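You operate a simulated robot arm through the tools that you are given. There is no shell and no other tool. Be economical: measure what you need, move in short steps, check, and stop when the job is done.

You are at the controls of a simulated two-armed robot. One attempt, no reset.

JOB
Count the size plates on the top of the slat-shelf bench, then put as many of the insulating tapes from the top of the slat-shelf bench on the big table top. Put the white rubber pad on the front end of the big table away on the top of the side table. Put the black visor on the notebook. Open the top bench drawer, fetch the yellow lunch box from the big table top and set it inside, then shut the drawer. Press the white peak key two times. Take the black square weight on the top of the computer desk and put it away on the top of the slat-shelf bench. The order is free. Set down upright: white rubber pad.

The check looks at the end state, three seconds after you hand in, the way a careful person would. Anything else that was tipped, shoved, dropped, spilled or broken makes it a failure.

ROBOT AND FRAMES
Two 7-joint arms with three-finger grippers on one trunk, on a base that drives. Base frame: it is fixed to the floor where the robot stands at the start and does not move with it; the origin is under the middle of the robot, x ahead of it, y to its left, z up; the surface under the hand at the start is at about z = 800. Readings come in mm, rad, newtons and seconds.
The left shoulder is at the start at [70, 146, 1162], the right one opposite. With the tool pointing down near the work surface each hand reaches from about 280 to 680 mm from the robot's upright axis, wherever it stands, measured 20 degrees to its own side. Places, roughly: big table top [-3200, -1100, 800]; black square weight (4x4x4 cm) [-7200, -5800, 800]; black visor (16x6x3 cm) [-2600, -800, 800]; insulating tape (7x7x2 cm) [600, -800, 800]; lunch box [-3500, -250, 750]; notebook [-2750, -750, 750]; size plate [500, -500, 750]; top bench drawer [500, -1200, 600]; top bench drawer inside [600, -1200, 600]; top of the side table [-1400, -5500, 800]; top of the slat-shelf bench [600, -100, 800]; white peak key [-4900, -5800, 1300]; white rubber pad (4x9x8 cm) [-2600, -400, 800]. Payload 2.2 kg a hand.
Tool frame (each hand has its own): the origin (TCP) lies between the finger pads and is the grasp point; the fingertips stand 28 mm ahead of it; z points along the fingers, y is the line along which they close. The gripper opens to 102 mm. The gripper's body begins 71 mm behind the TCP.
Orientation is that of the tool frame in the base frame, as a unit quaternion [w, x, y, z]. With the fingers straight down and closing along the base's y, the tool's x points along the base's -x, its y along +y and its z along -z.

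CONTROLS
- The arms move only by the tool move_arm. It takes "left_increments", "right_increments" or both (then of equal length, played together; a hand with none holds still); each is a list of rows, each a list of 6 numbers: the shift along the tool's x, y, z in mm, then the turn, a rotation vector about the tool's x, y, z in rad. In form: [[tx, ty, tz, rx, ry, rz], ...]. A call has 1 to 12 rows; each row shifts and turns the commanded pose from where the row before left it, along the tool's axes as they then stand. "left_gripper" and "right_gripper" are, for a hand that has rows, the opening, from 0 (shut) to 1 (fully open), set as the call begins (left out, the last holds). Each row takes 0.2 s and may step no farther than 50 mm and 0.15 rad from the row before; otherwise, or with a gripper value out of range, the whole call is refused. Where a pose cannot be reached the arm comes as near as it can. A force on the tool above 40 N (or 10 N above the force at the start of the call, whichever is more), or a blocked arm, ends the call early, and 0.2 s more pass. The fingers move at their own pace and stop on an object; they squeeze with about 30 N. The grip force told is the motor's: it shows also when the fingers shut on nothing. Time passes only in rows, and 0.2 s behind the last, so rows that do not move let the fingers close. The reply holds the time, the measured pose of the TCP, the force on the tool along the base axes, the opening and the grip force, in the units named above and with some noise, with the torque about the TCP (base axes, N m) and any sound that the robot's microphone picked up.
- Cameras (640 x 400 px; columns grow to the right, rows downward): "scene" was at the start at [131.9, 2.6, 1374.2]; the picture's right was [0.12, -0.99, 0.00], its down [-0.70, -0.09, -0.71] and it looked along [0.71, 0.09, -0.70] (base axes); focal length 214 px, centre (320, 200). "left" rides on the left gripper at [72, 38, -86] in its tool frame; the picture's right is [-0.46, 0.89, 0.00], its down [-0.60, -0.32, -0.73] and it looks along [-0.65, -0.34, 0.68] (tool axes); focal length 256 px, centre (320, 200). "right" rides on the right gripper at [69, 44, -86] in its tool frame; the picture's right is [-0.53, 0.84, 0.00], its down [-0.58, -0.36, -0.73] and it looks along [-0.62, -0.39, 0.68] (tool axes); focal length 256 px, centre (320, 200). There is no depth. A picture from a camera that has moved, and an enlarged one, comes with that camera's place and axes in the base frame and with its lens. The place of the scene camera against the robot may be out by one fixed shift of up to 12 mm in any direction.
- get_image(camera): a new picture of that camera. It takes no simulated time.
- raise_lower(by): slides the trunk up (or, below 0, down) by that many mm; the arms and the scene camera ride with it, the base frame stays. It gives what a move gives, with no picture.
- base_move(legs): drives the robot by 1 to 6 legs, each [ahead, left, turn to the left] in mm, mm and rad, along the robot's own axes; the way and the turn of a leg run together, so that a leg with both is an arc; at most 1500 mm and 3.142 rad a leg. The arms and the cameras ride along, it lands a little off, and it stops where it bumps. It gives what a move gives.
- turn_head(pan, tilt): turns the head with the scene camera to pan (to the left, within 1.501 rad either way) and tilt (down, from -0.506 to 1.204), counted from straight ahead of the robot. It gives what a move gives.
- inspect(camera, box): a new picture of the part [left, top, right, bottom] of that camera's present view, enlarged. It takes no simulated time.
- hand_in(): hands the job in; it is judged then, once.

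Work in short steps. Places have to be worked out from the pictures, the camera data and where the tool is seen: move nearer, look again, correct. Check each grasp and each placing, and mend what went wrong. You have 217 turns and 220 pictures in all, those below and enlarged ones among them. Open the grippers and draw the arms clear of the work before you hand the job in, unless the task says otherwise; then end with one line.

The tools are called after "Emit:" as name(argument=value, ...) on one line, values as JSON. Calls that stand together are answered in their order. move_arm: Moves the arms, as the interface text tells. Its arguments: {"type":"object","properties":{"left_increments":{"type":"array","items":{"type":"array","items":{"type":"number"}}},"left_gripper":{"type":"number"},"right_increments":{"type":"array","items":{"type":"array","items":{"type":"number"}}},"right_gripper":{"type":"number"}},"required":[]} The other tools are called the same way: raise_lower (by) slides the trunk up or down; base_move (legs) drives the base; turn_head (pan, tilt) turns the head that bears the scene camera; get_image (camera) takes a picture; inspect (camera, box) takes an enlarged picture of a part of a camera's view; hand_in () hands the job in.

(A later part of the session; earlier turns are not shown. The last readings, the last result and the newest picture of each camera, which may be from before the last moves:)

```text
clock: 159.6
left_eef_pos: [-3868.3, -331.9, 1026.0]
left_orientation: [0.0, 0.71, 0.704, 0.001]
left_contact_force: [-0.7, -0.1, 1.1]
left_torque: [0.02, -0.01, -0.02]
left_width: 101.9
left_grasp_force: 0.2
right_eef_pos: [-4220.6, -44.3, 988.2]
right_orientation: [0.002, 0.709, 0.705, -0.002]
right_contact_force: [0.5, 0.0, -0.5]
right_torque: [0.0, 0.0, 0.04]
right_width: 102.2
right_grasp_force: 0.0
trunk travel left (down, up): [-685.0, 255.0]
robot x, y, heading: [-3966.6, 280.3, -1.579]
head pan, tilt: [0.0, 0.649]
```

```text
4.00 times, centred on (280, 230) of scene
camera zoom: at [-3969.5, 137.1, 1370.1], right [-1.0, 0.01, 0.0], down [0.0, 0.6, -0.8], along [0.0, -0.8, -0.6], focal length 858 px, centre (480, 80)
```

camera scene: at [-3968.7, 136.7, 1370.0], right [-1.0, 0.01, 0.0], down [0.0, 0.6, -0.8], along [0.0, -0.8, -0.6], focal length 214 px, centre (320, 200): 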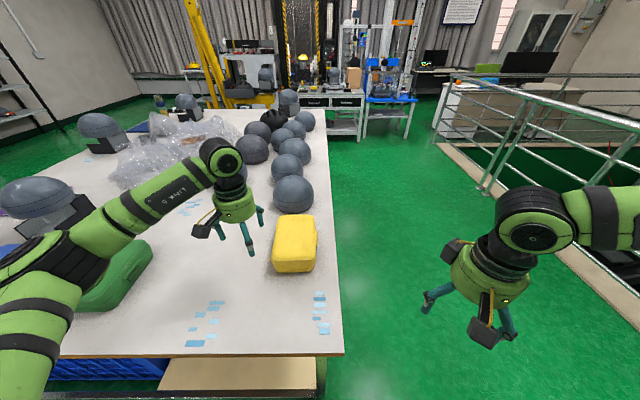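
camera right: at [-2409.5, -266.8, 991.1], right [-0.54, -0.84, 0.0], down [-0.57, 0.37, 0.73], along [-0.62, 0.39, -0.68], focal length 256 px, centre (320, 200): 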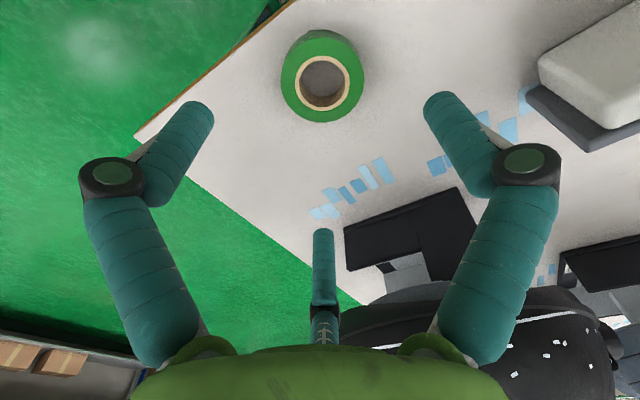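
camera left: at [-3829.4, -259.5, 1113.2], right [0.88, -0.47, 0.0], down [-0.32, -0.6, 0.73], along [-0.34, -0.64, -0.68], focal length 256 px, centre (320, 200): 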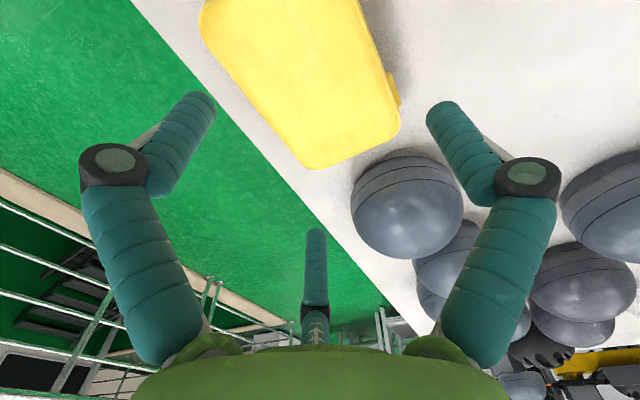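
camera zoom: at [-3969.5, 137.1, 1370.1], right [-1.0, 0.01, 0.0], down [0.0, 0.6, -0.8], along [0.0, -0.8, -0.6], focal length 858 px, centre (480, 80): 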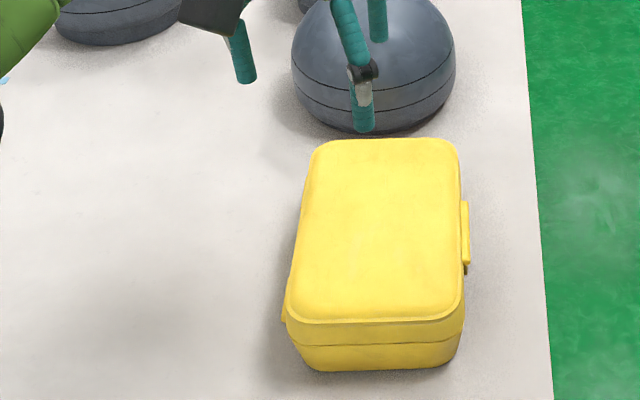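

The box is about 120×190×65 mm: too wide for one gripper. I will squeeze it between both hands, fingers straddling the side latches. I turn both hands 90° and test the right arm's inner reach.

Emit:
move_arm(left_increments=[[10, 12, 0, 0, 0, -0.143], [10, 12, 0, 0, 0, -0.143], [10, 12, 0, 0, 0, -0.143], [0, 0, 0, 0, 0, -0.143], [0, 0, 0, 0, 0, -0.143], [0, 0, 0, 0, 0, -0.143], [0, 0, 0, 0, 0, -0.143], [0, 0, 0, 0, 0, -0.143], [0, 0, 0, 0, 0, -0.143], [0, 0, 0, 0, 0, -0.143], [0, 0, 0, 0, 0, -0.141]], right_increments=[[0, 0, 0, 0, 0, 0.143], [0, 0, 0, 0, 0, 0.143], [0, 0, 0, 0, 0, 0.143], [0, 0, 0, 0, 0, 0.143], [0, 0, 0, 0, 0, 0.143], [0, 0, 0, 0, 0, 0.143], [0, 0, 0, 0, 0, 0.143], [0, 0, 0, 0, 0, 0.143], [0, 0, 0, 0, 0, 0.143], [0, 0, 0, 0, 0, 0.143], [0, 0, 0, 0, 0, 0.141]])

Emit:
move_arm(right_increments=[[0, 45, 0, 0, 0, 0], [0, 45, 0, 0, 0, 0], [0, 45, 0, 0, 0, 0], [0, 45, 0, 0, 0, 0]])

Emit:
get_image(camera="scene")

```text
clock: 162.0
left_eef_pos: [-3836.6, -295.9, 1024.3]
left_orientation: [0.0, 0.002, 1.0, 0.0]
left_contact_force: [-0.4, 0.7, 0.3]
left_torque: [-0.01, -0.04, 0.05]
left_width: 102.1
left_grasp_force: 0.1
right_eef_pos: [-4220.2, -42.2, 987.8]
right_orientation: [0.003, 1.0, -0.006, 0.0]
right_contact_force: [0.3, 0.0, -0.1]
right_torque: [0.01, -0.01, -0.03]
right_width: 101.8
right_grasp_force: 0.1
trunk travel left (down, up): [-685.0, 255.0]
robot x, y, heading: [-3973.4, 284.3, -1.581]
head pan, tilt: [0.0, 0.649]
```

```text
clock: 163.0
left_eef_pos: [-3839.2, -297.0, 1023.5]
left_orientation: [0.0, 0.003, 1.0, 0.002]
left_contact_force: [0.5, -0.8, 0.1]
left_torque: [0.05, -0.02, 0.0]
left_width: 101.9
left_grasp_force: 0.0
right_eef_pos: [-4222.9, -229.5, 985.5]
right_orientation: [0.002, 1.0, -0.002, 0.0]
right_contact_force: [-0.4, -0.4, -0.2]
right_torque: [0.06, 0.01, -0.01]
right_width: 101.9
right_grasp_force: 0.1
trunk travel left (down, up): [-685.0, 255.0]
robot x, y, heading: [-3971.0, 281.0, -1.576]
head pan, tilt: [0.0, 0.649]
```

```text
138 pictures are left
camera scene: at [-3969.1, 134.5, 1369.8], right [-1.0, 0.01, 0.0], down [0.0, 0.61, -0.8], along [0.0, -0.8, -0.61], focal length 214 px, centre (320, 200)
```

scene: 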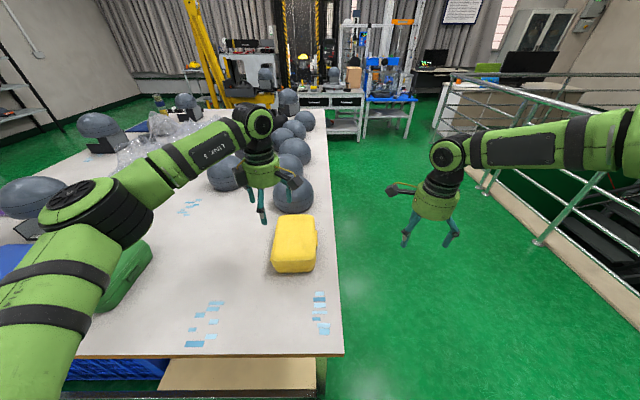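

Now I test moving the right hand inward over the table side.

Emit:
move_arm(right_increments=[[30, 30, 0, 0, 0, 0], [30, 30, 0, 0, 0, 0], [30, 30, 0, 0, 0, 0], [30, 30, 0, 0, 0, 0], [40, 0, 0, 0, 0, 0], [40, 0, 0, 0, 0, 0]])

```text
clock: 164.4
left_eef_pos: [-3837.2, -294.5, 1024.6]
left_orientation: [0.0, 0.004, 1.0, 0.001]
left_contact_force: [0.2, -0.1, -0.3]
left_torque: [0.01, 0.05, 0.0]
left_width: 102.0
left_grasp_force: 0.0
right_eef_pos: [-4124.5, -226.2, 1002.3]
right_orientation: [0.003, 1.0, -0.003, 0.0]
right_contact_force: [0.1, 0.3, 0.1]
right_torque: [-0.02, 0.02, 0.0]
right_width: 102.0
right_grasp_force: 0.1
right hand out of reach, approached as far as the arm can: row 2, 3, 4, 5, 6
trunk travel left (down, up): [-685.0, 255.0]
robot x, y, heading: [-3968.5, 280.6, -1.575]
head pan, tilt: [0.0, 0.649]
```

The right arm stops at about 156 mm lateral. I shift the base left so the box lies slightly on the right, where both hands should reach.

Emit:
base_move(legs=[[0, 225, 0]])

Emit:
move_arm(left_increments=[[35, 0, 0, 0, 0, 0], [35, 0, 0, 0, 0, 0], [35, 0, 0, 0, 0, 0], [35, 0, 0, 0, 0, 0], [25, 0, 0, 0, 0, 0]], right_increments=[[-20, 10, 0, 0, 0, 0], [-20, 20, 0, 0, 0, 0], [-20, 30, 0, 0, 0, 0], [0, 30, 0, 0, 0, 0], [0, 30, 0, 0, 0, 0]])

Emit:
get_image(camera="scene")

```text
clock: 166.1
left_eef_pos: [-3610.7, -295.4, 1023.4]
left_orientation: [0.001, 0.002, 1.0, -0.001]
left_contact_force: [0.7, -0.4, 0.2]
left_torque: [0.0, 0.02, 0.0]
left_width: 101.9
left_grasp_force: 0.0
right_eef_pos: [-3900.2, -229.8, 1001.1]
right_orientation: [0.003, 1.0, -0.002, 0.0]
right_contact_force: [-0.3, -0.4, -0.1]
right_torque: [0.02, 0.03, -0.01]
right_width: 102.0
right_grasp_force: 0.1
trunk travel left (down, up): [-685.0, 255.0]
robot x, y, heading: [-3743.0, 277.0, -1.573]
head pan, tilt: [0.0, 0.649]
```

```text
clock: 167.3
left_eef_pos: [-3779.2, -297.5, 1026.8]
left_orientation: [0.001, 0.002, 1.0, 0.001]
left_contact_force: [-0.2, 0.4, 0.4]
left_torque: [-0.01, 0.0, -0.04]
left_width: 101.9
left_grasp_force: 0.0
right_eef_pos: [-3988.5, -294.4, 1006.2]
right_orientation: [0.004, 1.0, -0.001, 0.001]
right_contact_force: [-0.3, 0.0, 0.4]
right_torque: [0.0, -0.02, -0.01]
right_width: 102.0
right_grasp_force: 0.2
right hand out of reach, approached as far as the arm can: row 3, 4, 5
trunk travel left (down, up): [-685.0, 255.0]
robot x, y, heading: [-3743.8, 278.2, -1.573]
head pan, tilt: [0.0, 0.649]
```

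```text
137 pictures are left
camera scene: at [-3744.8, 136.6, 1370.1], right [-1.0, 0.0, 0.0], down [0.0, 0.6, -0.8], along [0.0, -0.8, -0.6], focal length 214 px, centre (320, 200)
```

scene: 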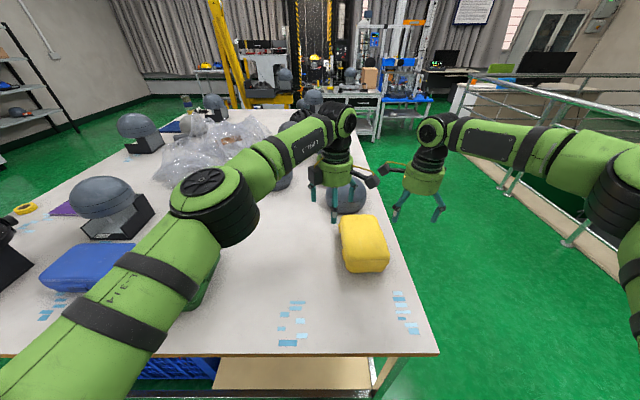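

Approaching from the table's back side brings the box much closer and lets me press its latch-free ends. I retract the hands and drive around to x≈−4480, facing +x.

Emit:
move_arm(left_increments=[[-18, 40, 0, 0, 0, 0], [-18, 40, 0, 0, 0, 0], [-18, 40, 0, 0, 0, 0], [-18, 40, 0, 0, 0, 0], [-18, 40, 0, 0, 0, 0]], right_increments=[[0, -40, 0, 0, 0, 0], [0, -40, 0, 0, 0, 0], [0, -40, 0, 0, 0, 0], [0, -40, 0, 0, 0, 0], [0, -40, 0, 0, 0, 0]])

Emit:
base_move(legs=[[-100, 0, 0], [0, -800, 0], [0, 0, 1.573], [0, -610, 0]])

Emit:
turn_head(pan=-0.1, tilt=0.8)

Emit:
get_image(camera="scene")

```text
clock: 168.5
left_eef_pos: [-3682.1, -96.0, 1025.3]
left_orientation: [0.0, 0.001, 1.0, -0.001]
left_contact_force: [0.2, 0.4, -0.3]
left_torque: [-0.07, -0.01, -0.03]
left_width: 102.2
left_grasp_force: 0.0
right_eef_pos: [-3982.8, -92.9, 1008.0]
right_orientation: [0.005, 1.0, -0.002, 0.0]
right_contact_force: [-0.5, 0.3, 0.3]
right_torque: [-0.07, 0.0, 0.02]
right_width: 102.1
right_grasp_force: 0.0
trunk travel left (down, up): [-685.0, 255.0]
robot x, y, heading: [-3744.3, 279.5, -1.568]
head pan, tilt: [0.0, 0.649]
```

```text
clock: 180.3
left_eef_pos: [-4123.7, -147.9, 1023.3]
left_orientation: [0.001, 0.717, -0.697, 0.0]
left_contact_force: [-0.5, -0.4, 0.5]
left_torque: [0.0, 0.04, -0.01]
left_width: 102.0
left_grasp_force: 0.1
right_eef_pos: [-4117.0, -449.5, 1006.8]
right_orientation: [0.001, 0.698, 0.717, 0.002]
right_contact_force: [0.2, 0.4, 0.7]
right_torque: [0.01, -0.01, -0.01]
right_width: 102.0
right_grasp_force: 0.2
trunk travel left (down, up): [-685.0, 255.0]
robot x, y, heading: [-4499.4, -220.4, 0.028]
head pan, tilt: [0.0, 0.649]
```

```text
clock: 181.0
left_eef_pos: [-4123.7, -148.6, 1023.4]
left_orientation: [0.001, 0.716, -0.698, -0.001]
left_contact_force: [-1.1, 0.0, -0.8]
left_torque: [-0.04, 0.02, -0.02]
left_width: 101.9
left_grasp_force: 0.2
right_eef_pos: [-4116.7, -450.4, 1007.2]
right_orientation: [0.001, 0.697, 0.717, 0.002]
right_contact_force: [0.5, 0.0, 0.1]
right_torque: [-0.03, 0.0, 0.0]
right_width: 102.1
right_grasp_force: 0.1
trunk travel left (down, up): [-685.0, 255.0]
robot x, y, heading: [-4500.7, -221.7, 0.032]
head pan, tilt: [-0.099, 0.799]
```

```text
136 pictures are left
camera scene: at [-4369.8, -232.6, 1357.5], right [-0.07, -1.0, 0.0], down [-0.71, 0.05, -0.7], along [0.7, -0.05, -0.72], focal length 214 px, centre (320, 200)
```

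scene: 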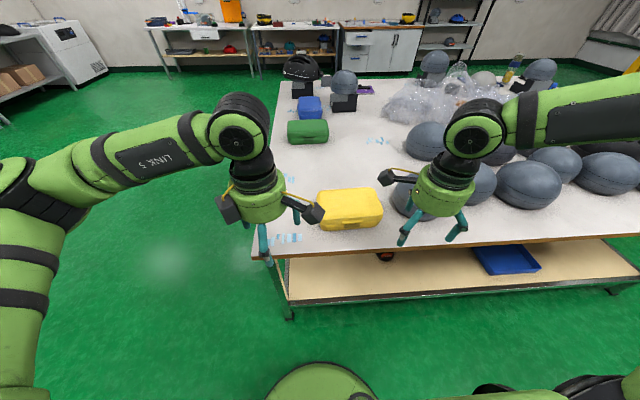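

Good position. I square up the heading and check both hand cameras.

Emit:
base_move(legs=[[30, -30, -0.032]])

Emit:
get_image(camera="right")

Emit:
get_image(camera="left")

Emit:
inspect(camera="scene", box=[220, 140, 480, 280])

```text
clock: 181.9
left_eef_pos: [-4093.1, -183.8, 1025.1]
left_orientation: [0.0, -0.705, 0.71, -0.001]
left_contact_force: [0.0, 0.6, 0.1]
left_torque: [-0.03, -0.05, -0.02]
left_width: 102.3
left_grasp_force: 0.1
right_eef_pos: [-4096.7, -487.3, 1009.3]
right_orientation: [0.003, 0.709, 0.706, 0.003]
right_contact_force: [-0.4, 0.5, 0.7]
right_torque: [-0.01, -0.03, 0.02]
right_width: 101.9
right_grasp_force: 0.1
trunk travel left (down, up): [-685.0, 255.0]
robot x, y, heading: [-4473.4, -249.4, -0.002]
head pan, tilt: [-0.099, 0.799]
```

```text
135 pictures are left
camera right: at [-4054.2, -418.0, 1095.5], right [0.84, -0.54, 0.01], down [-0.37, -0.57, 0.73], along [-0.39, -0.62, -0.68], focal length 256 px, centre (320, 200)
```

right: 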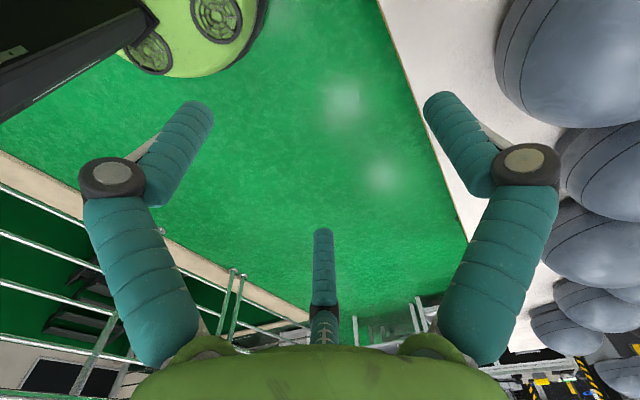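

```text
134 pictures are left
camera left: at [-4130.4, -256.8, 1111.9], right [-0.88, 0.47, 0.0], down [0.32, 0.6, 0.73], along [0.34, 0.64, -0.68], focal length 256 px, centre (320, 200)
```

left: 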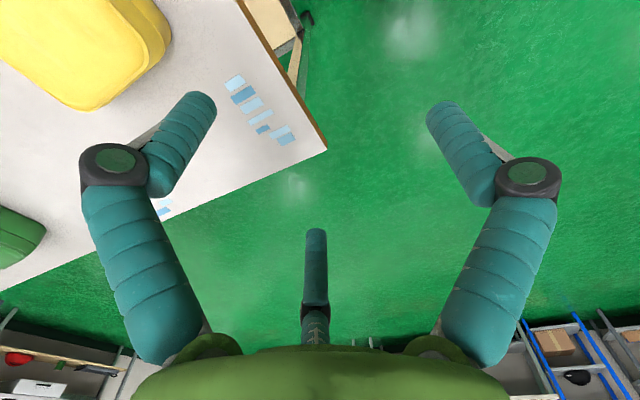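

```text
2.46 times, centred on (350, 210) of scene
camera zoom: at [-4342.7, -260.9, 1357.9], right [-0.1, -0.99, 0.0], down [-0.71, 0.07, -0.7], along [0.7, -0.07, -0.71], focal length 528 px, centre (246, 175)
```

zoom: 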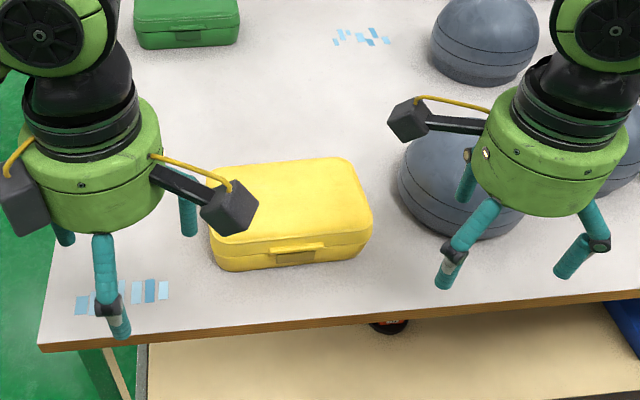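

I drive 130 mm closer, set grippers half open, and bring the hands to both ends of the box (y −237 and −478) above it.

Emit:
base_move(legs=[[130, 0, 0]])

Emit:
move_arm(left_increments=[[15, -28, 10, 0, 0, 0], [15, -28, 10, 0, 0, 0], [15, -27, 10, 0, 0, 0], [0, 0, 30, 0, 0, 0]], left_gripper=0.5, right_increments=[[3, 28, 0, 0, 0, 0], [3, 28, 0, 0, 0, 0], [3, 28, 0, 0, 0, 0], [0, 0, 30, 0, 0, 0]], right_gripper=0.5)

Emit:
turn_head(pan=-0.2, tilt=0.85)

Emit:
get_image(camera="scene")

Emit:
get_image(camera="right")

Emit:
get_image(camera="left")

```text
clock: 183.2
left_eef_pos: [-3961.4, -187.1, 1025.3]
left_orientation: [0.0, -0.707, 0.708, 0.0]
left_contact_force: [-0.6, 0.8, 0.5]
left_torque: [-0.02, 0.01, -0.01]
left_width: 102.0
left_grasp_force: 0.1
right_eef_pos: [-3963.6, -487.6, 1007.2]
right_orientation: [0.002, 0.707, 0.707, 0.003]
right_contact_force: [-0.1, -0.4, -1.2]
right_torque: [-0.01, -0.04, 0.0]
right_width: 101.7
right_grasp_force: 0.2
trunk travel left (down, up): [-685.0, 255.0]
robot x, y, heading: [-4342.8, -250.7, -0.003]
head pan, tilt: [-0.099, 0.799]
```

```text
clock: 184.2
left_eef_pos: [-3876.6, -232.7, 963.2]
left_orientation: [0.0, -0.706, 0.709, 0.0]
left_contact_force: [-0.6, -0.7, 0.4]
left_torque: [0.01, 0.0, 0.02]
left_width: 51.1
left_grasp_force: 0.1
right_eef_pos: [-3880.5, -477.6, 979.7]
right_orientation: [0.002, 0.707, 0.707, 0.002]
right_contact_force: [0.3, 0.6, -1.2]
right_torque: [0.04, 0.03, -0.02]
right_width: 50.9
right_grasp_force: 0.1
trunk travel left (down, up): [-685.0, 255.0]
robot x, y, heading: [-4335.9, -246.7, 0.004]
head pan, tilt: [-0.099, 0.799]
```

```text
clock: 184.8
left_eef_pos: [-3877.1, -233.2, 963.5]
left_orientation: [0.0, -0.706, 0.708, 0.001]
left_contact_force: [-0.7, -0.3, 0.1]
left_torque: [0.01, -0.01, 0.01]
left_width: 51.1
left_grasp_force: 0.1
right_eef_pos: [-3882.0, -479.5, 979.6]
right_orientation: [0.002, 0.707, 0.707, 0.002]
right_contact_force: [0.7, 0.3, -1.0]
right_torque: [-0.05, -0.01, 0.03]
right_width: 50.8
right_grasp_force: 0.1
trunk travel left (down, up): [-685.0, 255.0]
robot x, y, heading: [-4341.1, -250.1, -0.0]
head pan, tilt: [-0.201, 0.85]
```

```text
132 pictures are left
camera scene: at [-4212.4, -272.0, 1353.5], right [-0.2, -0.98, 0.0], down [-0.74, 0.15, -0.66], along [0.65, -0.13, -0.75], focal length 214 px, centre (320, 200)
```

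scene: 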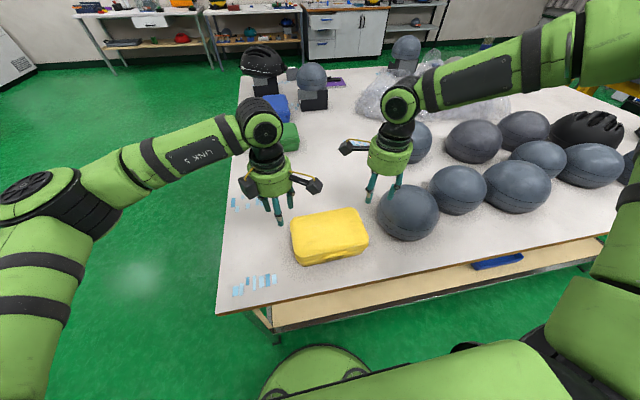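

```text
131 pictures are left
camera right: at [-3838.5, -409.6, 1066.4], right [0.85, -0.53, 0.01], down [-0.37, -0.58, 0.73], along [-0.39, -0.62, -0.68], focal length 256 px, centre (320, 200)
```

right: 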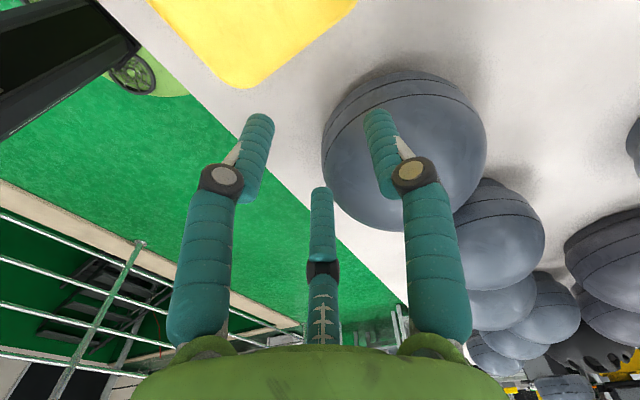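

```text
130 pictures are left
camera left: at [-3914.1, -304.6, 1050.9], right [-0.88, 0.47, 0.0], down [0.32, 0.6, 0.73], along [0.34, 0.65, -0.68], focal length 256 px, centre (320, 200)
```

left: 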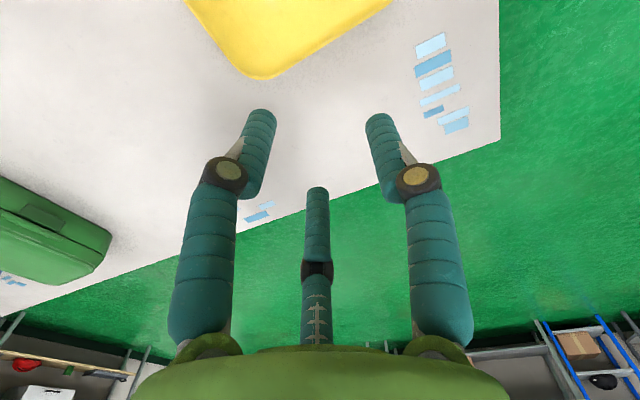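

Box ends are at y −257 and −450, centre x −3888. I align both hands (y −240 / −468, x −3893) and descend to z≈840.

Emit:
move_arm(left_increments=[[7, 16, 0, 0, 0, 0], [0, 0, 35, 0, 0, 0], [0, 0, 35, 0, 0, 0], [0, 0, 30, 0, 0, 0], [0, 0, 23, 0, 0, 0]], right_increments=[[11, -11, 0, 0, 0, 0], [0, 0, 35, 0, 0, 0], [0, 0, 35, 0, 0, 0], [0, 0, 35, 0, 0, 0], [0, 0, 35, 0, 0, 0]])

Emit:
get_image(camera="right")

Emit:
get_image(camera="left")

Emit:
inspect(camera="scene", box=[230, 120, 470, 280])

```text
clock: 185.9
left_eef_pos: [-3894.3, -246.0, 878.9]
left_orientation: [0.0, -0.705, 0.709, -0.016]
left_contact_force: [-4.0, -2.6, 8.3]
left_torque: [-0.22, -0.05, -0.1]
left_width: 54.6
left_grasp_force: 0.9
right_eef_pos: [-3888.4, -465.9, 880.7]
right_orientation: [0.003, 0.707, 0.707, 0.002]
right_contact_force: [-5.6, -4.0, 16.3]
right_torque: [0.43, 0.51, 0.28]
right_width: 52.7
right_grasp_force: 1.8
trunk travel left (down, up): [-685.0, 255.0]
robot x, y, heading: [-4342.8, -246.5, -0.007]
head pan, tilt: [-0.201, 0.85]
stopped in row 5 (left hand): the force on the tool passed its limit at 51 N (the readings are from after the stop); the commanded pose is now the measured one
```

```text
129 pictures are left
camera right: at [-3846.3, -397.4, 966.9], right [0.85, -0.53, 0.01], down [-0.37, -0.58, 0.73], along [-0.38, -0.62, -0.69], focal length 256 px, centre (320, 200)
```

right: 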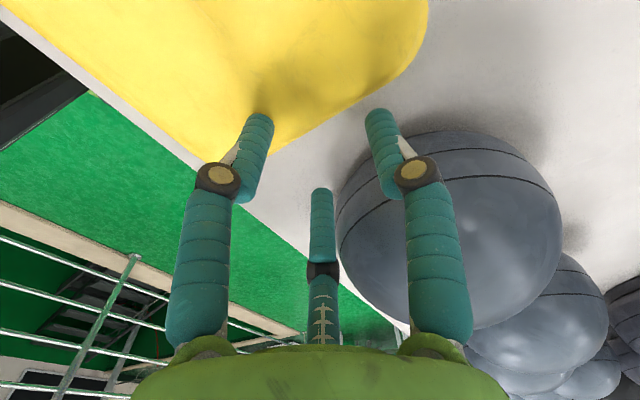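

```text
128 pictures are left
camera left: at [-3932.1, -316.4, 965.6], right [-0.88, 0.47, -0.03], down [0.3, 0.62, 0.72], along [0.36, 0.63, -0.69], focal length 256 px, centre (320, 200)
```

left: 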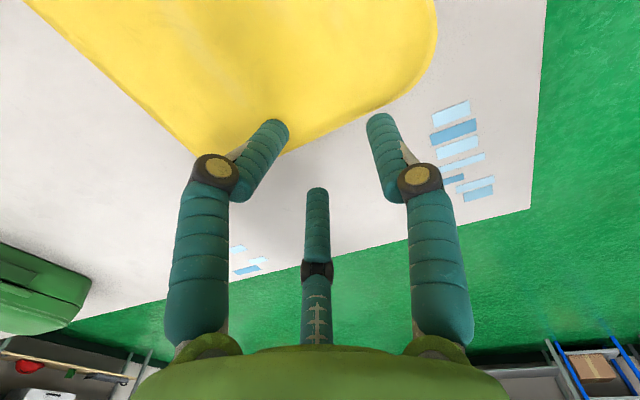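

```text
2.50 times, centred on (350, 200) of scene
camera zoom: at [-4216.3, -272.1, 1354.2], right [-0.2, -0.98, 0.0], down [-0.73, 0.15, -0.66], along [0.65, -0.13, -0.75], focal length 536 px, centre (245, 200)
```

zoom: 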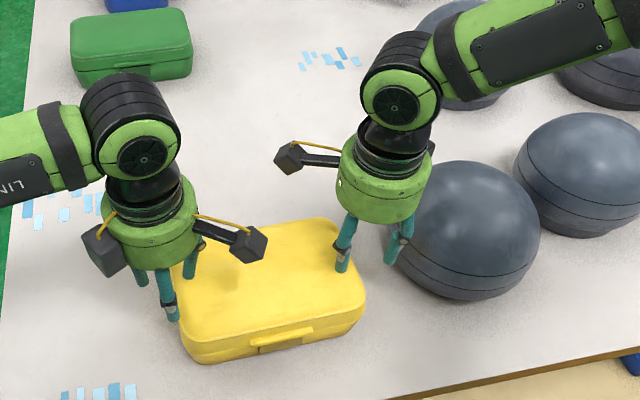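

Both hands touched the lid rim; the box seems slightly yawed. I raise both and look again.

Emit:
move_arm(left_increments=[[0, 0, -20, 0, 0, 0], [-15, 0, -30, 0, 0, 0], [-20, 20, -30, 0, 0, 0]], right_increments=[[0, 0, -20, 0, 0, 0], [-6, 0, -30, 0, 0, 0], [-6, 0, -30, 0, 0, 0]])

Emit:
get_image(camera="left")

Emit:
get_image(camera="right")

Emit:
inspect(camera="scene", box=[240, 150, 460, 290])

```text
clock: 186.7
left_eef_pos: [-3912.0, -205.6, 952.3]
left_orientation: [0.0, -0.707, 0.707, -0.015]
left_contact_force: [-0.1, -0.8, 0.1]
left_torque: [-0.04, -0.03, -0.02]
left_width: 51.0
left_grasp_force: 0.2
right_eef_pos: [-3887.5, -477.6, 957.0]
right_orientation: [0.002, 0.706, 0.708, 0.002]
right_contact_force: [-0.7, -0.1, 0.1]
right_torque: [-0.04, -0.01, 0.0]
right_width: 51.0
right_grasp_force: 0.2
trunk travel left (down, up): [-685.0, 255.0]
robot x, y, heading: [-4340.8, -250.3, -0.002]
head pan, tilt: [-0.201, 0.85]
```

```text
126 pictures are left
camera left: at [-3952.0, -276.2, 1039.7], right [-0.88, 0.47, -0.03], down [0.3, 0.62, 0.72], along [0.36, 0.63, -0.69], focal length 256 px, centre (320, 200)
```

left: 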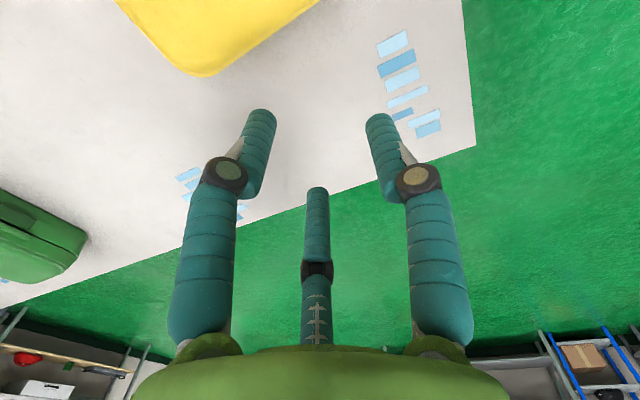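

```text
125 pictures are left
camera right: at [-3844.8, -409.0, 1043.5], right [0.85, -0.53, 0.01], down [-0.37, -0.58, 0.73], along [-0.38, -0.62, -0.69], focal length 256 px, centre (320, 200)
```

right: 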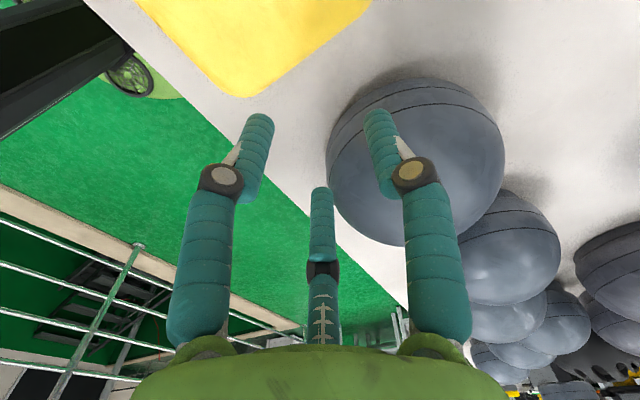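

```text
2.86 times, centred on (350, 220) of scene
camera zoom: at [-4213.6, -270.7, 1353.6], right [-0.2, -0.98, 0.0], down [-0.74, 0.15, -0.66], along [0.65, -0.13, -0.75], focal length 613 px, centre (234, 143)
```

zoom: 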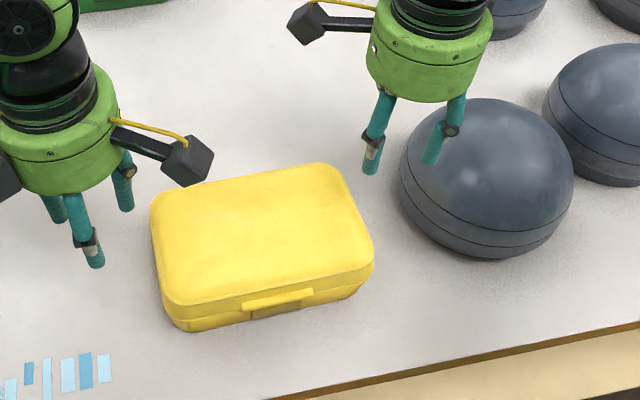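

Box centre ≈ (−3897,−356), ends at about −260 and −454. I realign with more margin (y −232 / −474, x −3900) and descend.

Emit:
move_arm(left_increments=[[26, -12, 0, -0.021, -0.021, 0], [0, 0, 38, 0, 0, 0], [0, 0, 38, 0, 0, 0], [0, 0, 38, 0, 0, 0]], right_increments=[[3, -12, 0, 0, 0, 0], [0, 0, 38, 0, 0, 0], [0, 0, 38, 0, 0, 0], [0, 0, 40, 0, 0, 0]])

Emit:
inspect(camera="scene", box=[240, 150, 460, 290])

Emit:
get_image(camera="left")

Emit:
get_image(camera="right")

```text
clock: 187.6
left_eef_pos: [-3898.4, -238.8, 877.9]
left_orientation: [0.002, -0.706, 0.708, -0.014]
left_contact_force: [-4.3, -0.9, 6.8]
left_torque: [-0.24, -0.05, -0.15]
left_width: 53.1
left_grasp_force: 0.4
right_eef_pos: [-3898.3, -470.8, 879.4]
right_orientation: [0.005, 0.706, 0.708, 0.007]
right_contact_force: [-9.6, -0.9, 20.0]
right_torque: [0.61, 0.58, 0.28]
right_width: 57.2
right_grasp_force: 3.9
trunk travel left (down, up): [-685.0, 255.0]
robot x, y, heading: [-4342.4, -246.9, -0.0]
head pan, tilt: [-0.201, 0.85]
stopped in row 4 (right hand): the force on the tool passed its limit at 85 N (the readings are from after the stop); the commanded pose is now the measured one
```

```text
2.86 times, centred on (350, 220) of scene
camera zoom: at [-4217.8, -272.4, 1354.4], right [-0.2, -0.98, 0.0], down [-0.73, 0.15, -0.66], along [0.65, -0.13, -0.75], focal length 613 px, centre (234, 143)
```

zoom: 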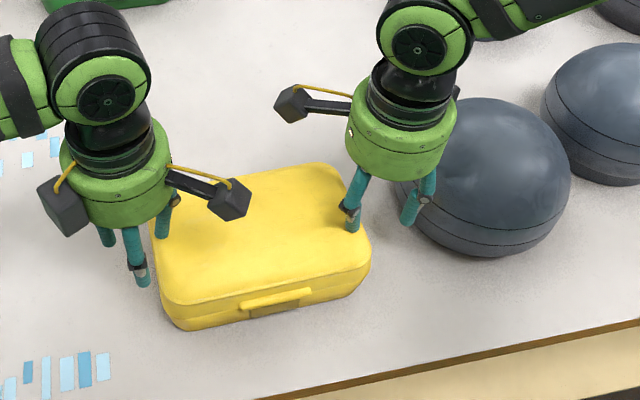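

```text
122 pictures are left
camera left: at [-3936.6, -309.0, 965.6], right [-0.88, 0.47, -0.03], down [0.3, 0.61, 0.73], along [0.36, 0.63, -0.69], focal length 256 px, centre (320, 200)
```

left: 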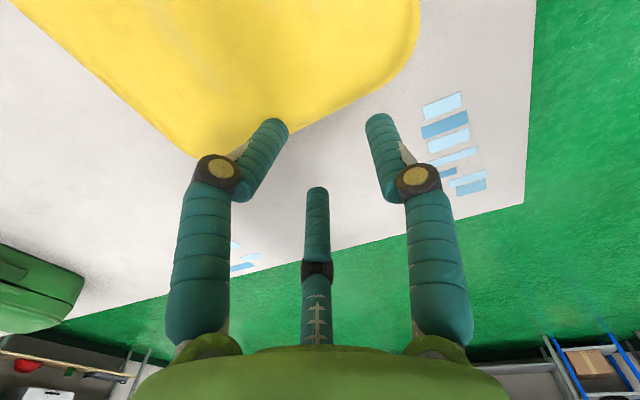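

```text
121 pictures are left
camera right: at [-3857.9, -401.1, 965.6], right [0.85, -0.53, 0.01], down [-0.37, -0.58, 0.72], along [-0.38, -0.62, -0.69], focal length 256 px, centre (320, 200)
```

right: 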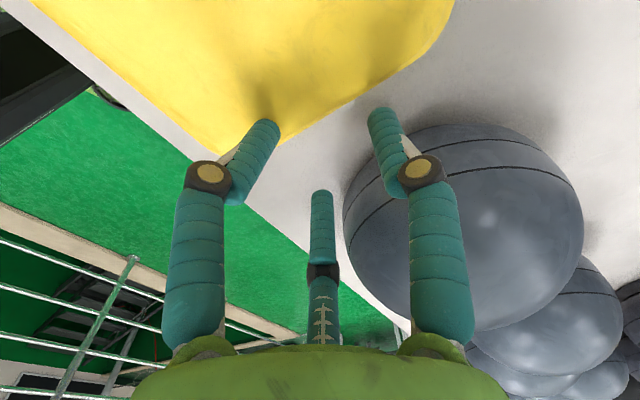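

The torque readings show the finger contact lies ~30 mm towards the tool's +x side. So contact positions are TCP y ≈ −226 (left) and −486 (right). I raise, move outward, and descend again with smaller openings.

Emit:
move_arm(left_increments=[[0, 0, -20, 0, 0, 0], [-14, 0, -20, 0, 0.028, 0], [-10, 0, 0, -0.0, 0, 0], [0, 0, 0, 0, 0, 0]], left_gripper=0.3, right_increments=[[0, 0, -20, 0, 0, 0], [-12, -2, -20, 0, 0, 0], [-11, -2, 0, 0, 0, 0], [0, 0, 0, 0, 0, 0]], right_gripper=0.3)

Emit:
inspect(camera="scene", box=[240, 150, 460, 290])

Emit:
get_image(camera="right")

```text
clock: 188.6
left_eef_pos: [-3894.0, -212.7, 914.8]
left_orientation: [-0.009, -0.706, 0.708, -0.021]
left_contact_force: [0.4, 0.9, -0.4]
left_torque: [-0.01, 0.0, -0.05]
left_width: 30.5
left_grasp_force: 0.0
right_eef_pos: [-3899.1, -492.6, 914.9]
right_orientation: [0.004, 0.706, 0.709, 0.006]
right_contact_force: [0.4, 0.7, -0.7]
right_torque: [0.01, -0.03, 0.0]
right_width: 30.6
right_grasp_force: 0.0
trunk travel left (down, up): [-685.0, 255.0]
robot x, y, heading: [-4338.7, -246.5, 0.003]
head pan, tilt: [-0.201, 0.85]
```

```text
2.86 times, centred on (350, 220) of scene
camera zoom: at [-4212.0, -272.2, 1353.5], right [-0.2, -0.98, 0.0], down [-0.74, 0.15, -0.66], along [0.65, -0.13, -0.75], focal length 613 px, centre (234, 143)
```

zoom: 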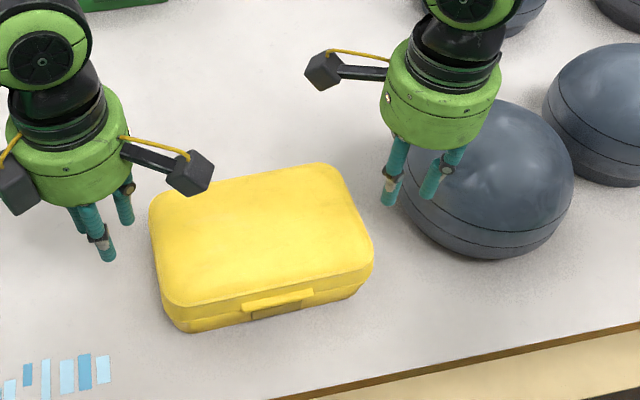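

```text
119 pictures are left
camera right: at [-3856.9, -424.5, 1001.6], right [0.85, -0.53, 0.01], down [-0.37, -0.58, 0.72], along [-0.38, -0.62, -0.69], focal length 256 px, centre (320, 200)
```

right: 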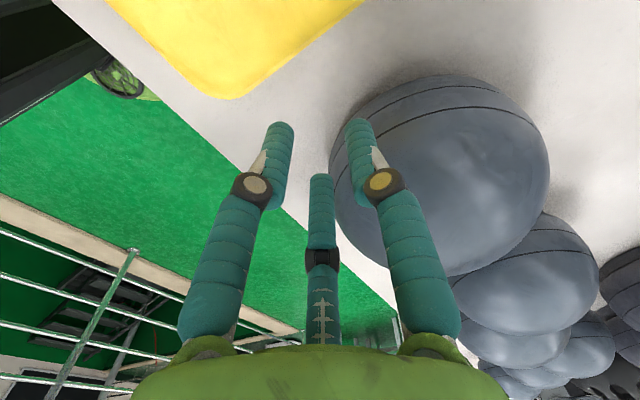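

I correct the small tilts and descend both hands at the box ends.

Emit:
move_arm(left_increments=[[-2, 0, 15, -0.017, -0.042, 0], [0, 0, 28, 0, 0, 0], [0, 0, 27, 0, 0, 0]], right_increments=[[0, 0, 15, 0.014, 0, 0], [0, 0, 28, 0, 0, 0], [0, 0, 27, 0, 0, 0]])

Emit:
inspect(camera="scene", box=[240, 150, 460, 290])

Emit:
get_image(camera="right")

Emit:
get_image(camera="left")

```text
clock: 189.4
left_eef_pos: [-3893.8, -212.0, 844.4]
left_orientation: [0.0, -0.707, 0.708, -0.001]
left_contact_force: [-0.3, -0.6, -0.1]
left_torque: [0.0, -0.02, -0.01]
left_width: 30.5
left_grasp_force: 0.2
right_eef_pos: [-3897.3, -490.7, 844.4]
right_orientation: [-0.002, 0.705, 0.709, 0.0]
right_contact_force: [0.0, 0.9, 0.5]
right_torque: [0.02, 0.01, -0.02]
right_width: 30.6
right_grasp_force: 0.0
trunk travel left (down, up): [-685.0, 255.0]
robot x, y, heading: [-4337.7, -248.7, -0.002]
head pan, tilt: [-0.201, 0.85]
```

```text
2.86 times, centred on (350, 220) of scene
camera zoom: at [-4210.9, -272.0, 1353.5], right [-0.2, -0.98, 0.0], down [-0.74, 0.15, -0.66], along [0.65, -0.13, -0.75], focal length 613 px, centre (234, 143)
```

zoom: 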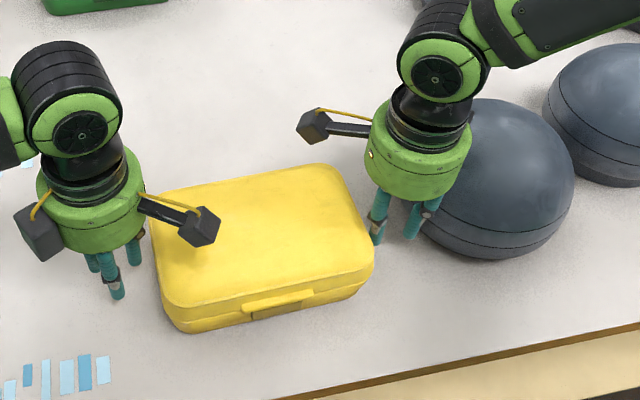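

```text
117 pictures are left
camera right: at [-3854.4, -423.3, 930.7], right [0.85, -0.53, 0.0], down [-0.36, -0.58, 0.73], along [-0.39, -0.62, -0.68], focal length 256 px, centre (320, 200)
```

right: 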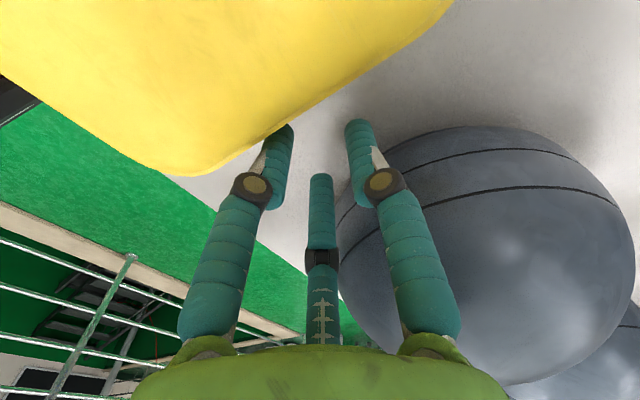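

```text
116 pictures are left
camera left: at [-3930.9, -283.6, 931.8], right [-0.88, 0.47, 0.0], down [0.32, 0.6, 0.73], along [0.34, 0.65, -0.68], focal length 256 px, centre (320, 200)
```

left: 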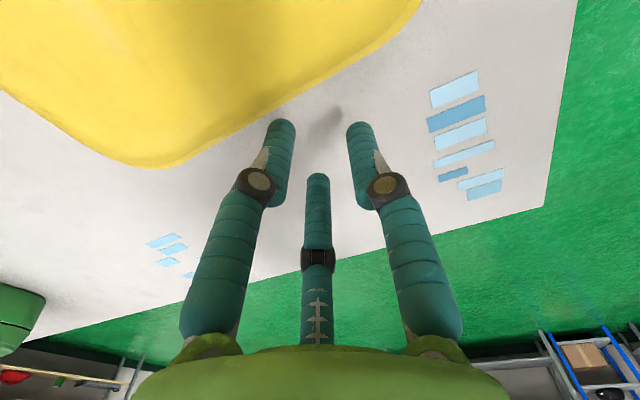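

Both are down beside the box. I squeeze in slowly: left 12 mm, right 4 mm first.

Emit:
move_arm(left_increments=[[6, 0, 0, 0, 0, 0], [6, 0, 0, 0, 0, 0]], right_increments=[[2, 0, 0, 0, 0, 0], [2, 0, 0, 0, 0, 0]])

Emit:
move_arm(left_increments=[[3, 0, 0, 0, 0, 0], [3, 0, 0, 0, 0, 0], [3, 0, 0, 0, 0, 0]], right_increments=[[2, 0, 0, 0, 0, 0], [2, 0, 0, 0, 0, 0], [2, 0, 0, 0, 0, 0]])

```text
clock: 190.0
left_eef_pos: [-3894.3, -223.0, 845.6]
left_orientation: [0.0, -0.707, 0.707, 0.0]
left_contact_force: [0.8, -1.0, 0.7]
left_torque: [0.01, 0.0, 0.0]
left_width: 30.7
left_grasp_force: 0.0
right_eef_pos: [-3898.8, -487.0, 845.1]
right_orientation: [-0.002, 0.707, 0.708, 0.001]
right_contact_force: [0.4, -0.4, -1.2]
right_torque: [-0.02, -0.02, -0.06]
right_width: 30.5
right_grasp_force: 0.0
trunk travel left (down, up): [-685.0, 255.0]
robot x, y, heading: [-4334.5, -250.0, 0.001]
head pan, tilt: [-0.201, 0.85]
```

```text
clock: 190.8
left_eef_pos: [-3894.3, -230.9, 845.0]
left_orientation: [0.002, -0.707, 0.707, 0.001]
left_contact_force: [0.8, 8.3, 0.5]
left_torque: [-0.01, -0.02, 0.17]
left_width: 28.0
left_grasp_force: 0.0
right_eef_pos: [-3899.3, -482.9, 844.9]
right_orientation: [-0.002, 0.707, 0.707, -0.001]
right_contact_force: [-1.6, -7.4, 0.4]
right_torque: [0.0, 0.02, 0.1]
right_width: 28.4
right_grasp_force: 0.0
trunk travel left (down, up): [-685.0, 255.0]
robot x, y, heading: [-4338.0, -250.1, 0.003]
head pan, tilt: [-0.201, 0.85]
```

Contact on both sides (≈8 N). I squeeze further.

Emit:
move_arm(left_increments=[[2, 0, 0, 0, 0, 0], [2, 0, 0, 0, 0, 0]], right_increments=[[2, 0, 0, 0, 0, 0], [2, 0, 0, 0, 0, 0]])

Emit:
move_arm(left_increments=[[2, 0, 0, 0, 0, 0], [2, 0, 0, 0, 0, 0]], right_increments=[[2, 0, 0, 0, 0, 0], [2, 0, 0, 0, 0, 0]])

Emit:
inspect(camera="scene", box=[240, 150, 460, 290])

```text
clock: 191.4
left_eef_pos: [-3894.6, -233.1, 844.2]
left_orientation: [-0.002, 0.707, -0.707, 0.0]
left_contact_force: [3.9, 20.8, 1.9]
left_torque: [-0.22, -0.02, 0.31]
left_width: 21.4
left_grasp_force: 0.1
right_eef_pos: [-3900.5, -480.7, 844.5]
right_orientation: [0.0, 0.706, 0.708, -0.002]
right_contact_force: [-3.6, -20.4, 2.4]
right_torque: [0.18, -0.01, 0.29]
right_width: 21.5
right_grasp_force: 0.0
trunk travel left (down, up): [-685.0, 255.0]
robot x, y, heading: [-4336.3, -246.2, 0.004]
head pan, tilt: [-0.201, 0.85]
```

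```text
clock: 192.0
left_eef_pos: [-3893.6, -236.8, 845.1]
left_orientation: [-0.004, 0.709, -0.705, -0.003]
left_contact_force: [7.6, 30.4, 7.1]
left_torque: [-0.3, -0.02, 0.43]
left_width: 16.7
left_grasp_force: 0.0
right_eef_pos: [-3901.5, -478.2, 843.2]
right_orientation: [0.0, 0.707, 0.707, -0.005]
right_contact_force: [-6.3, -30.9, 6.1]
right_torque: [0.36, 0.02, 0.41]
right_width: 15.8
right_grasp_force: 0.0
trunk travel left (down, up): [-685.0, 255.0]
robot x, y, heading: [-4339.2, -251.3, 0.001]
head pan, tilt: [-0.201, 0.85]
```

```text
2.86 times, centred on (350, 220) of scene
camera zoom: at [-4213.2, -271.9, 1353.8], right [-0.2, -0.98, 0.0], down [-0.74, 0.15, -0.66], along [0.65, -0.13, -0.75], focal length 613 px, centre (234, 143)
```

zoom: 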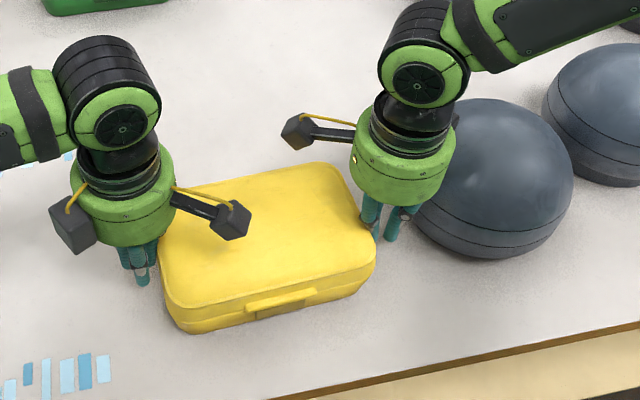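

About 30 N on each side. I close the fingers for rigidity and try lifting 20 mm.

Emit:
move_arm(left_increments=[[0, 0, 0, 0, 0, 0], [0.5, 0, 0, 0, 0, 0]], left_gripper=0, right_increments=[[0, 0, 0, 0, 0, 0], [0.5, 0, 0, 0, 0, 0]], right_gripper=0)

Emit:
move_arm(left_increments=[[0, 0, -5, 0, 0, 0], [0, 0, -5, 0, 0, 0], [0, 0, -5, 0, 0, 0], [0, 0, -5, 0, 0, 0]], right_increments=[[0, 0, -5, 0, 0, 0], [0, 0, -5, 0, 0, 0], [0, 0, -5, 0, 0, 0], [0, 0, -5, 0, 0, 0]])

Emit:
inspect(camera="scene", box=[240, 150, 460, 290])

```text
clock: 192.6
left_eef_pos: [-3894.9, -239.8, 845.3]
left_orientation: [0.001, -0.707, 0.707, 0.002]
left_contact_force: [0.6, 21.6, 4.7]
left_torque: [-0.25, -0.06, 0.19]
left_width: 8.6
left_grasp_force: 30.2
right_eef_pos: [-3900.2, -475.0, 845.0]
right_orientation: [-0.001, 0.707, 0.708, -0.003]
right_contact_force: [-2.4, -21.0, -2.1]
right_torque: [0.01, -0.02, 0.19]
right_width: 8.5
right_grasp_force: 30.4
trunk travel left (down, up): [-685.0, 255.0]
robot x, y, heading: [-4337.4, -249.2, 0.003]
head pan, tilt: [-0.201, 0.85]
```

```text
clock: 193.6
left_eef_pos: [-3894.4, -240.2, 865.0]
left_orientation: [0.003, -0.707, 0.707, 0.002]
left_contact_force: [1.4, 19.6, -0.6]
left_torque: [0.09, 0.01, 0.15]
left_width: 8.1
left_grasp_force: 29.6
right_eef_pos: [-3900.1, -475.9, 864.3]
right_orientation: [-0.002, 0.707, 0.708, -0.001]
right_contact_force: [-1.2, -20.3, -0.8]
right_torque: [-0.14, -0.02, 0.12]
right_width: 8.3
right_grasp_force: 29.8
trunk travel left (down, up): [-685.0, 255.0]
robot x, y, heading: [-4339.9, -249.6, 0.0]
head pan, tilt: [-0.201, 0.85]
```

```text
2.86 times, centred on (350, 220) of scene
camera zoom: at [-4211.9, -272.2, 1353.5], right [-0.2, -0.98, 0.0], down [-0.74, 0.15, -0.66], along [0.65, -0.13, -0.75], focal length 613 px, centre (234, 143)
```

zoom: 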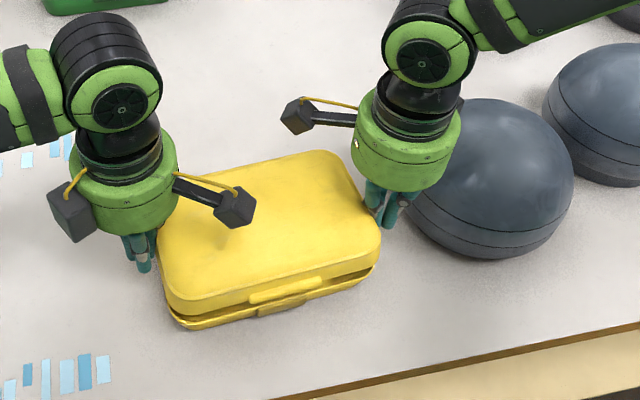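

The lid alone is being lifted. I lower it back straight away and release.

Emit:
move_arm(left_increments=[[0, 0, 5, 0, 0, 0], [0, 0, 5, 0, 0, 0], [0, 0, 5, 0, 0, 0], [0, 0, 4, 0, 0, 0]], right_increments=[[0, 0, 5, 0, 0, 0], [0, 0, 5, 0, 0, 0], [0, 0, 5, 0, 0, 0], [0, 0, 4, 0, 0, 0]])

Emit:
move_arm(left_increments=[[-4, 0, 0, 0, 0, 0], [-4, 0, 0, 0, 0, 0], [-4, 0, 0, 0, 0, 0], [-4, 0, 0, 0, 0, 0]], right_increments=[[-4, 0, 0, 0, 0, 0], [-4, 0, 0, 0, 0, 0], [-4, 0, 0, 0, 0, 0], [-3, 0, 0, 0, 0, 0]])

Emit:
inspect(camera="scene", box=[240, 150, 460, 290])

Emit:
get_image(camera="left")

```text
clock: 194.6
left_eef_pos: [-3893.7, -239.0, 845.9]
left_orientation: [0.002, -0.706, 0.708, 0.0]
left_contact_force: [1.5, 14.7, 4.0]
left_torque: [0.07, -0.12, 0.09]
left_width: 7.7
left_grasp_force: 29.6
right_eef_pos: [-3899.1, -475.6, 846.1]
right_orientation: [0.0, 0.706, 0.708, 0.0]
right_contact_force: [0.0, -13.6, -1.7]
right_torque: [-0.27, -0.12, 0.09]
right_width: 7.8
right_grasp_force: 30.4
trunk travel left (down, up): [-685.0, 255.0]
robot x, y, heading: [-4341.5, -248.7, -0.001]
head pan, tilt: [-0.201, 0.85]
```

```text
clock: 195.6
left_eef_pos: [-3894.4, -224.7, 845.6]
left_orientation: [0.0, -0.706, 0.708, 0.0]
left_contact_force: [0.6, -0.5, -0.1]
left_torque: [0.01, -0.01, 0.01]
left_width: 7.3
left_grasp_force: 30.7
right_eef_pos: [-3898.8, -489.2, 846.5]
right_orientation: [-0.002, 0.706, 0.709, 0.0]
right_contact_force: [-0.6, 0.5, 0.4]
right_torque: [0.0, 0.01, 0.0]
right_width: 6.6
right_grasp_force: 30.0
trunk travel left (down, up): [-685.0, 255.0]
robot x, y, heading: [-4340.7, -251.4, 0.0]
head pan, tilt: [-0.201, 0.85]
```

```text
2.86 times, centred on (350, 220) of scene
camera zoom: at [-4211.8, -272.1, 1353.5], right [-0.2, -0.98, 0.0], down [-0.74, 0.15, -0.66], along [0.65, -0.13, -0.75], focal length 613 px, centre (234, 143)
```

zoom: 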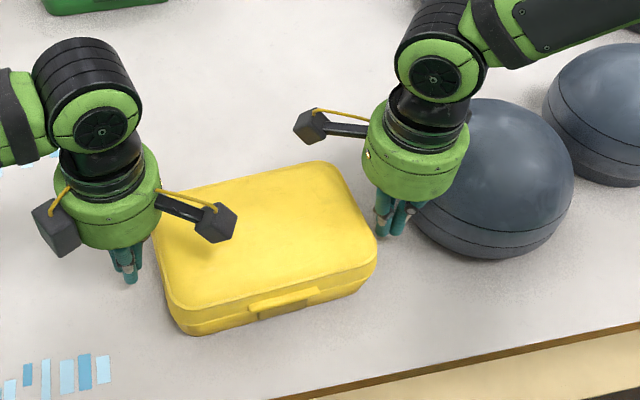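

```text
112 pictures are left
camera left: at [-3930.9, -297.4, 932.6], right [-0.88, 0.47, 0.0], down [0.32, 0.6, 0.73], along [0.34, 0.65, -0.68], focal length 256 px, centre (320, 200)
```

left: 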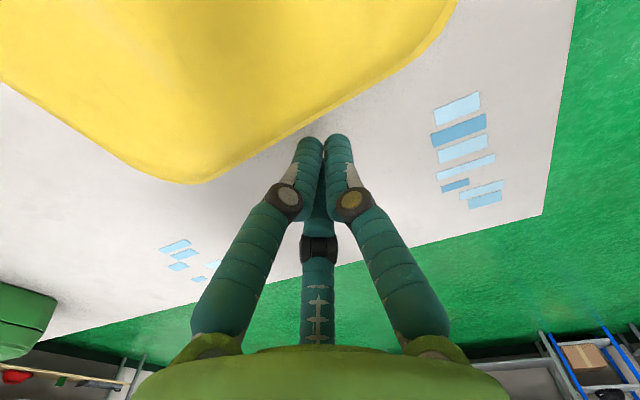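

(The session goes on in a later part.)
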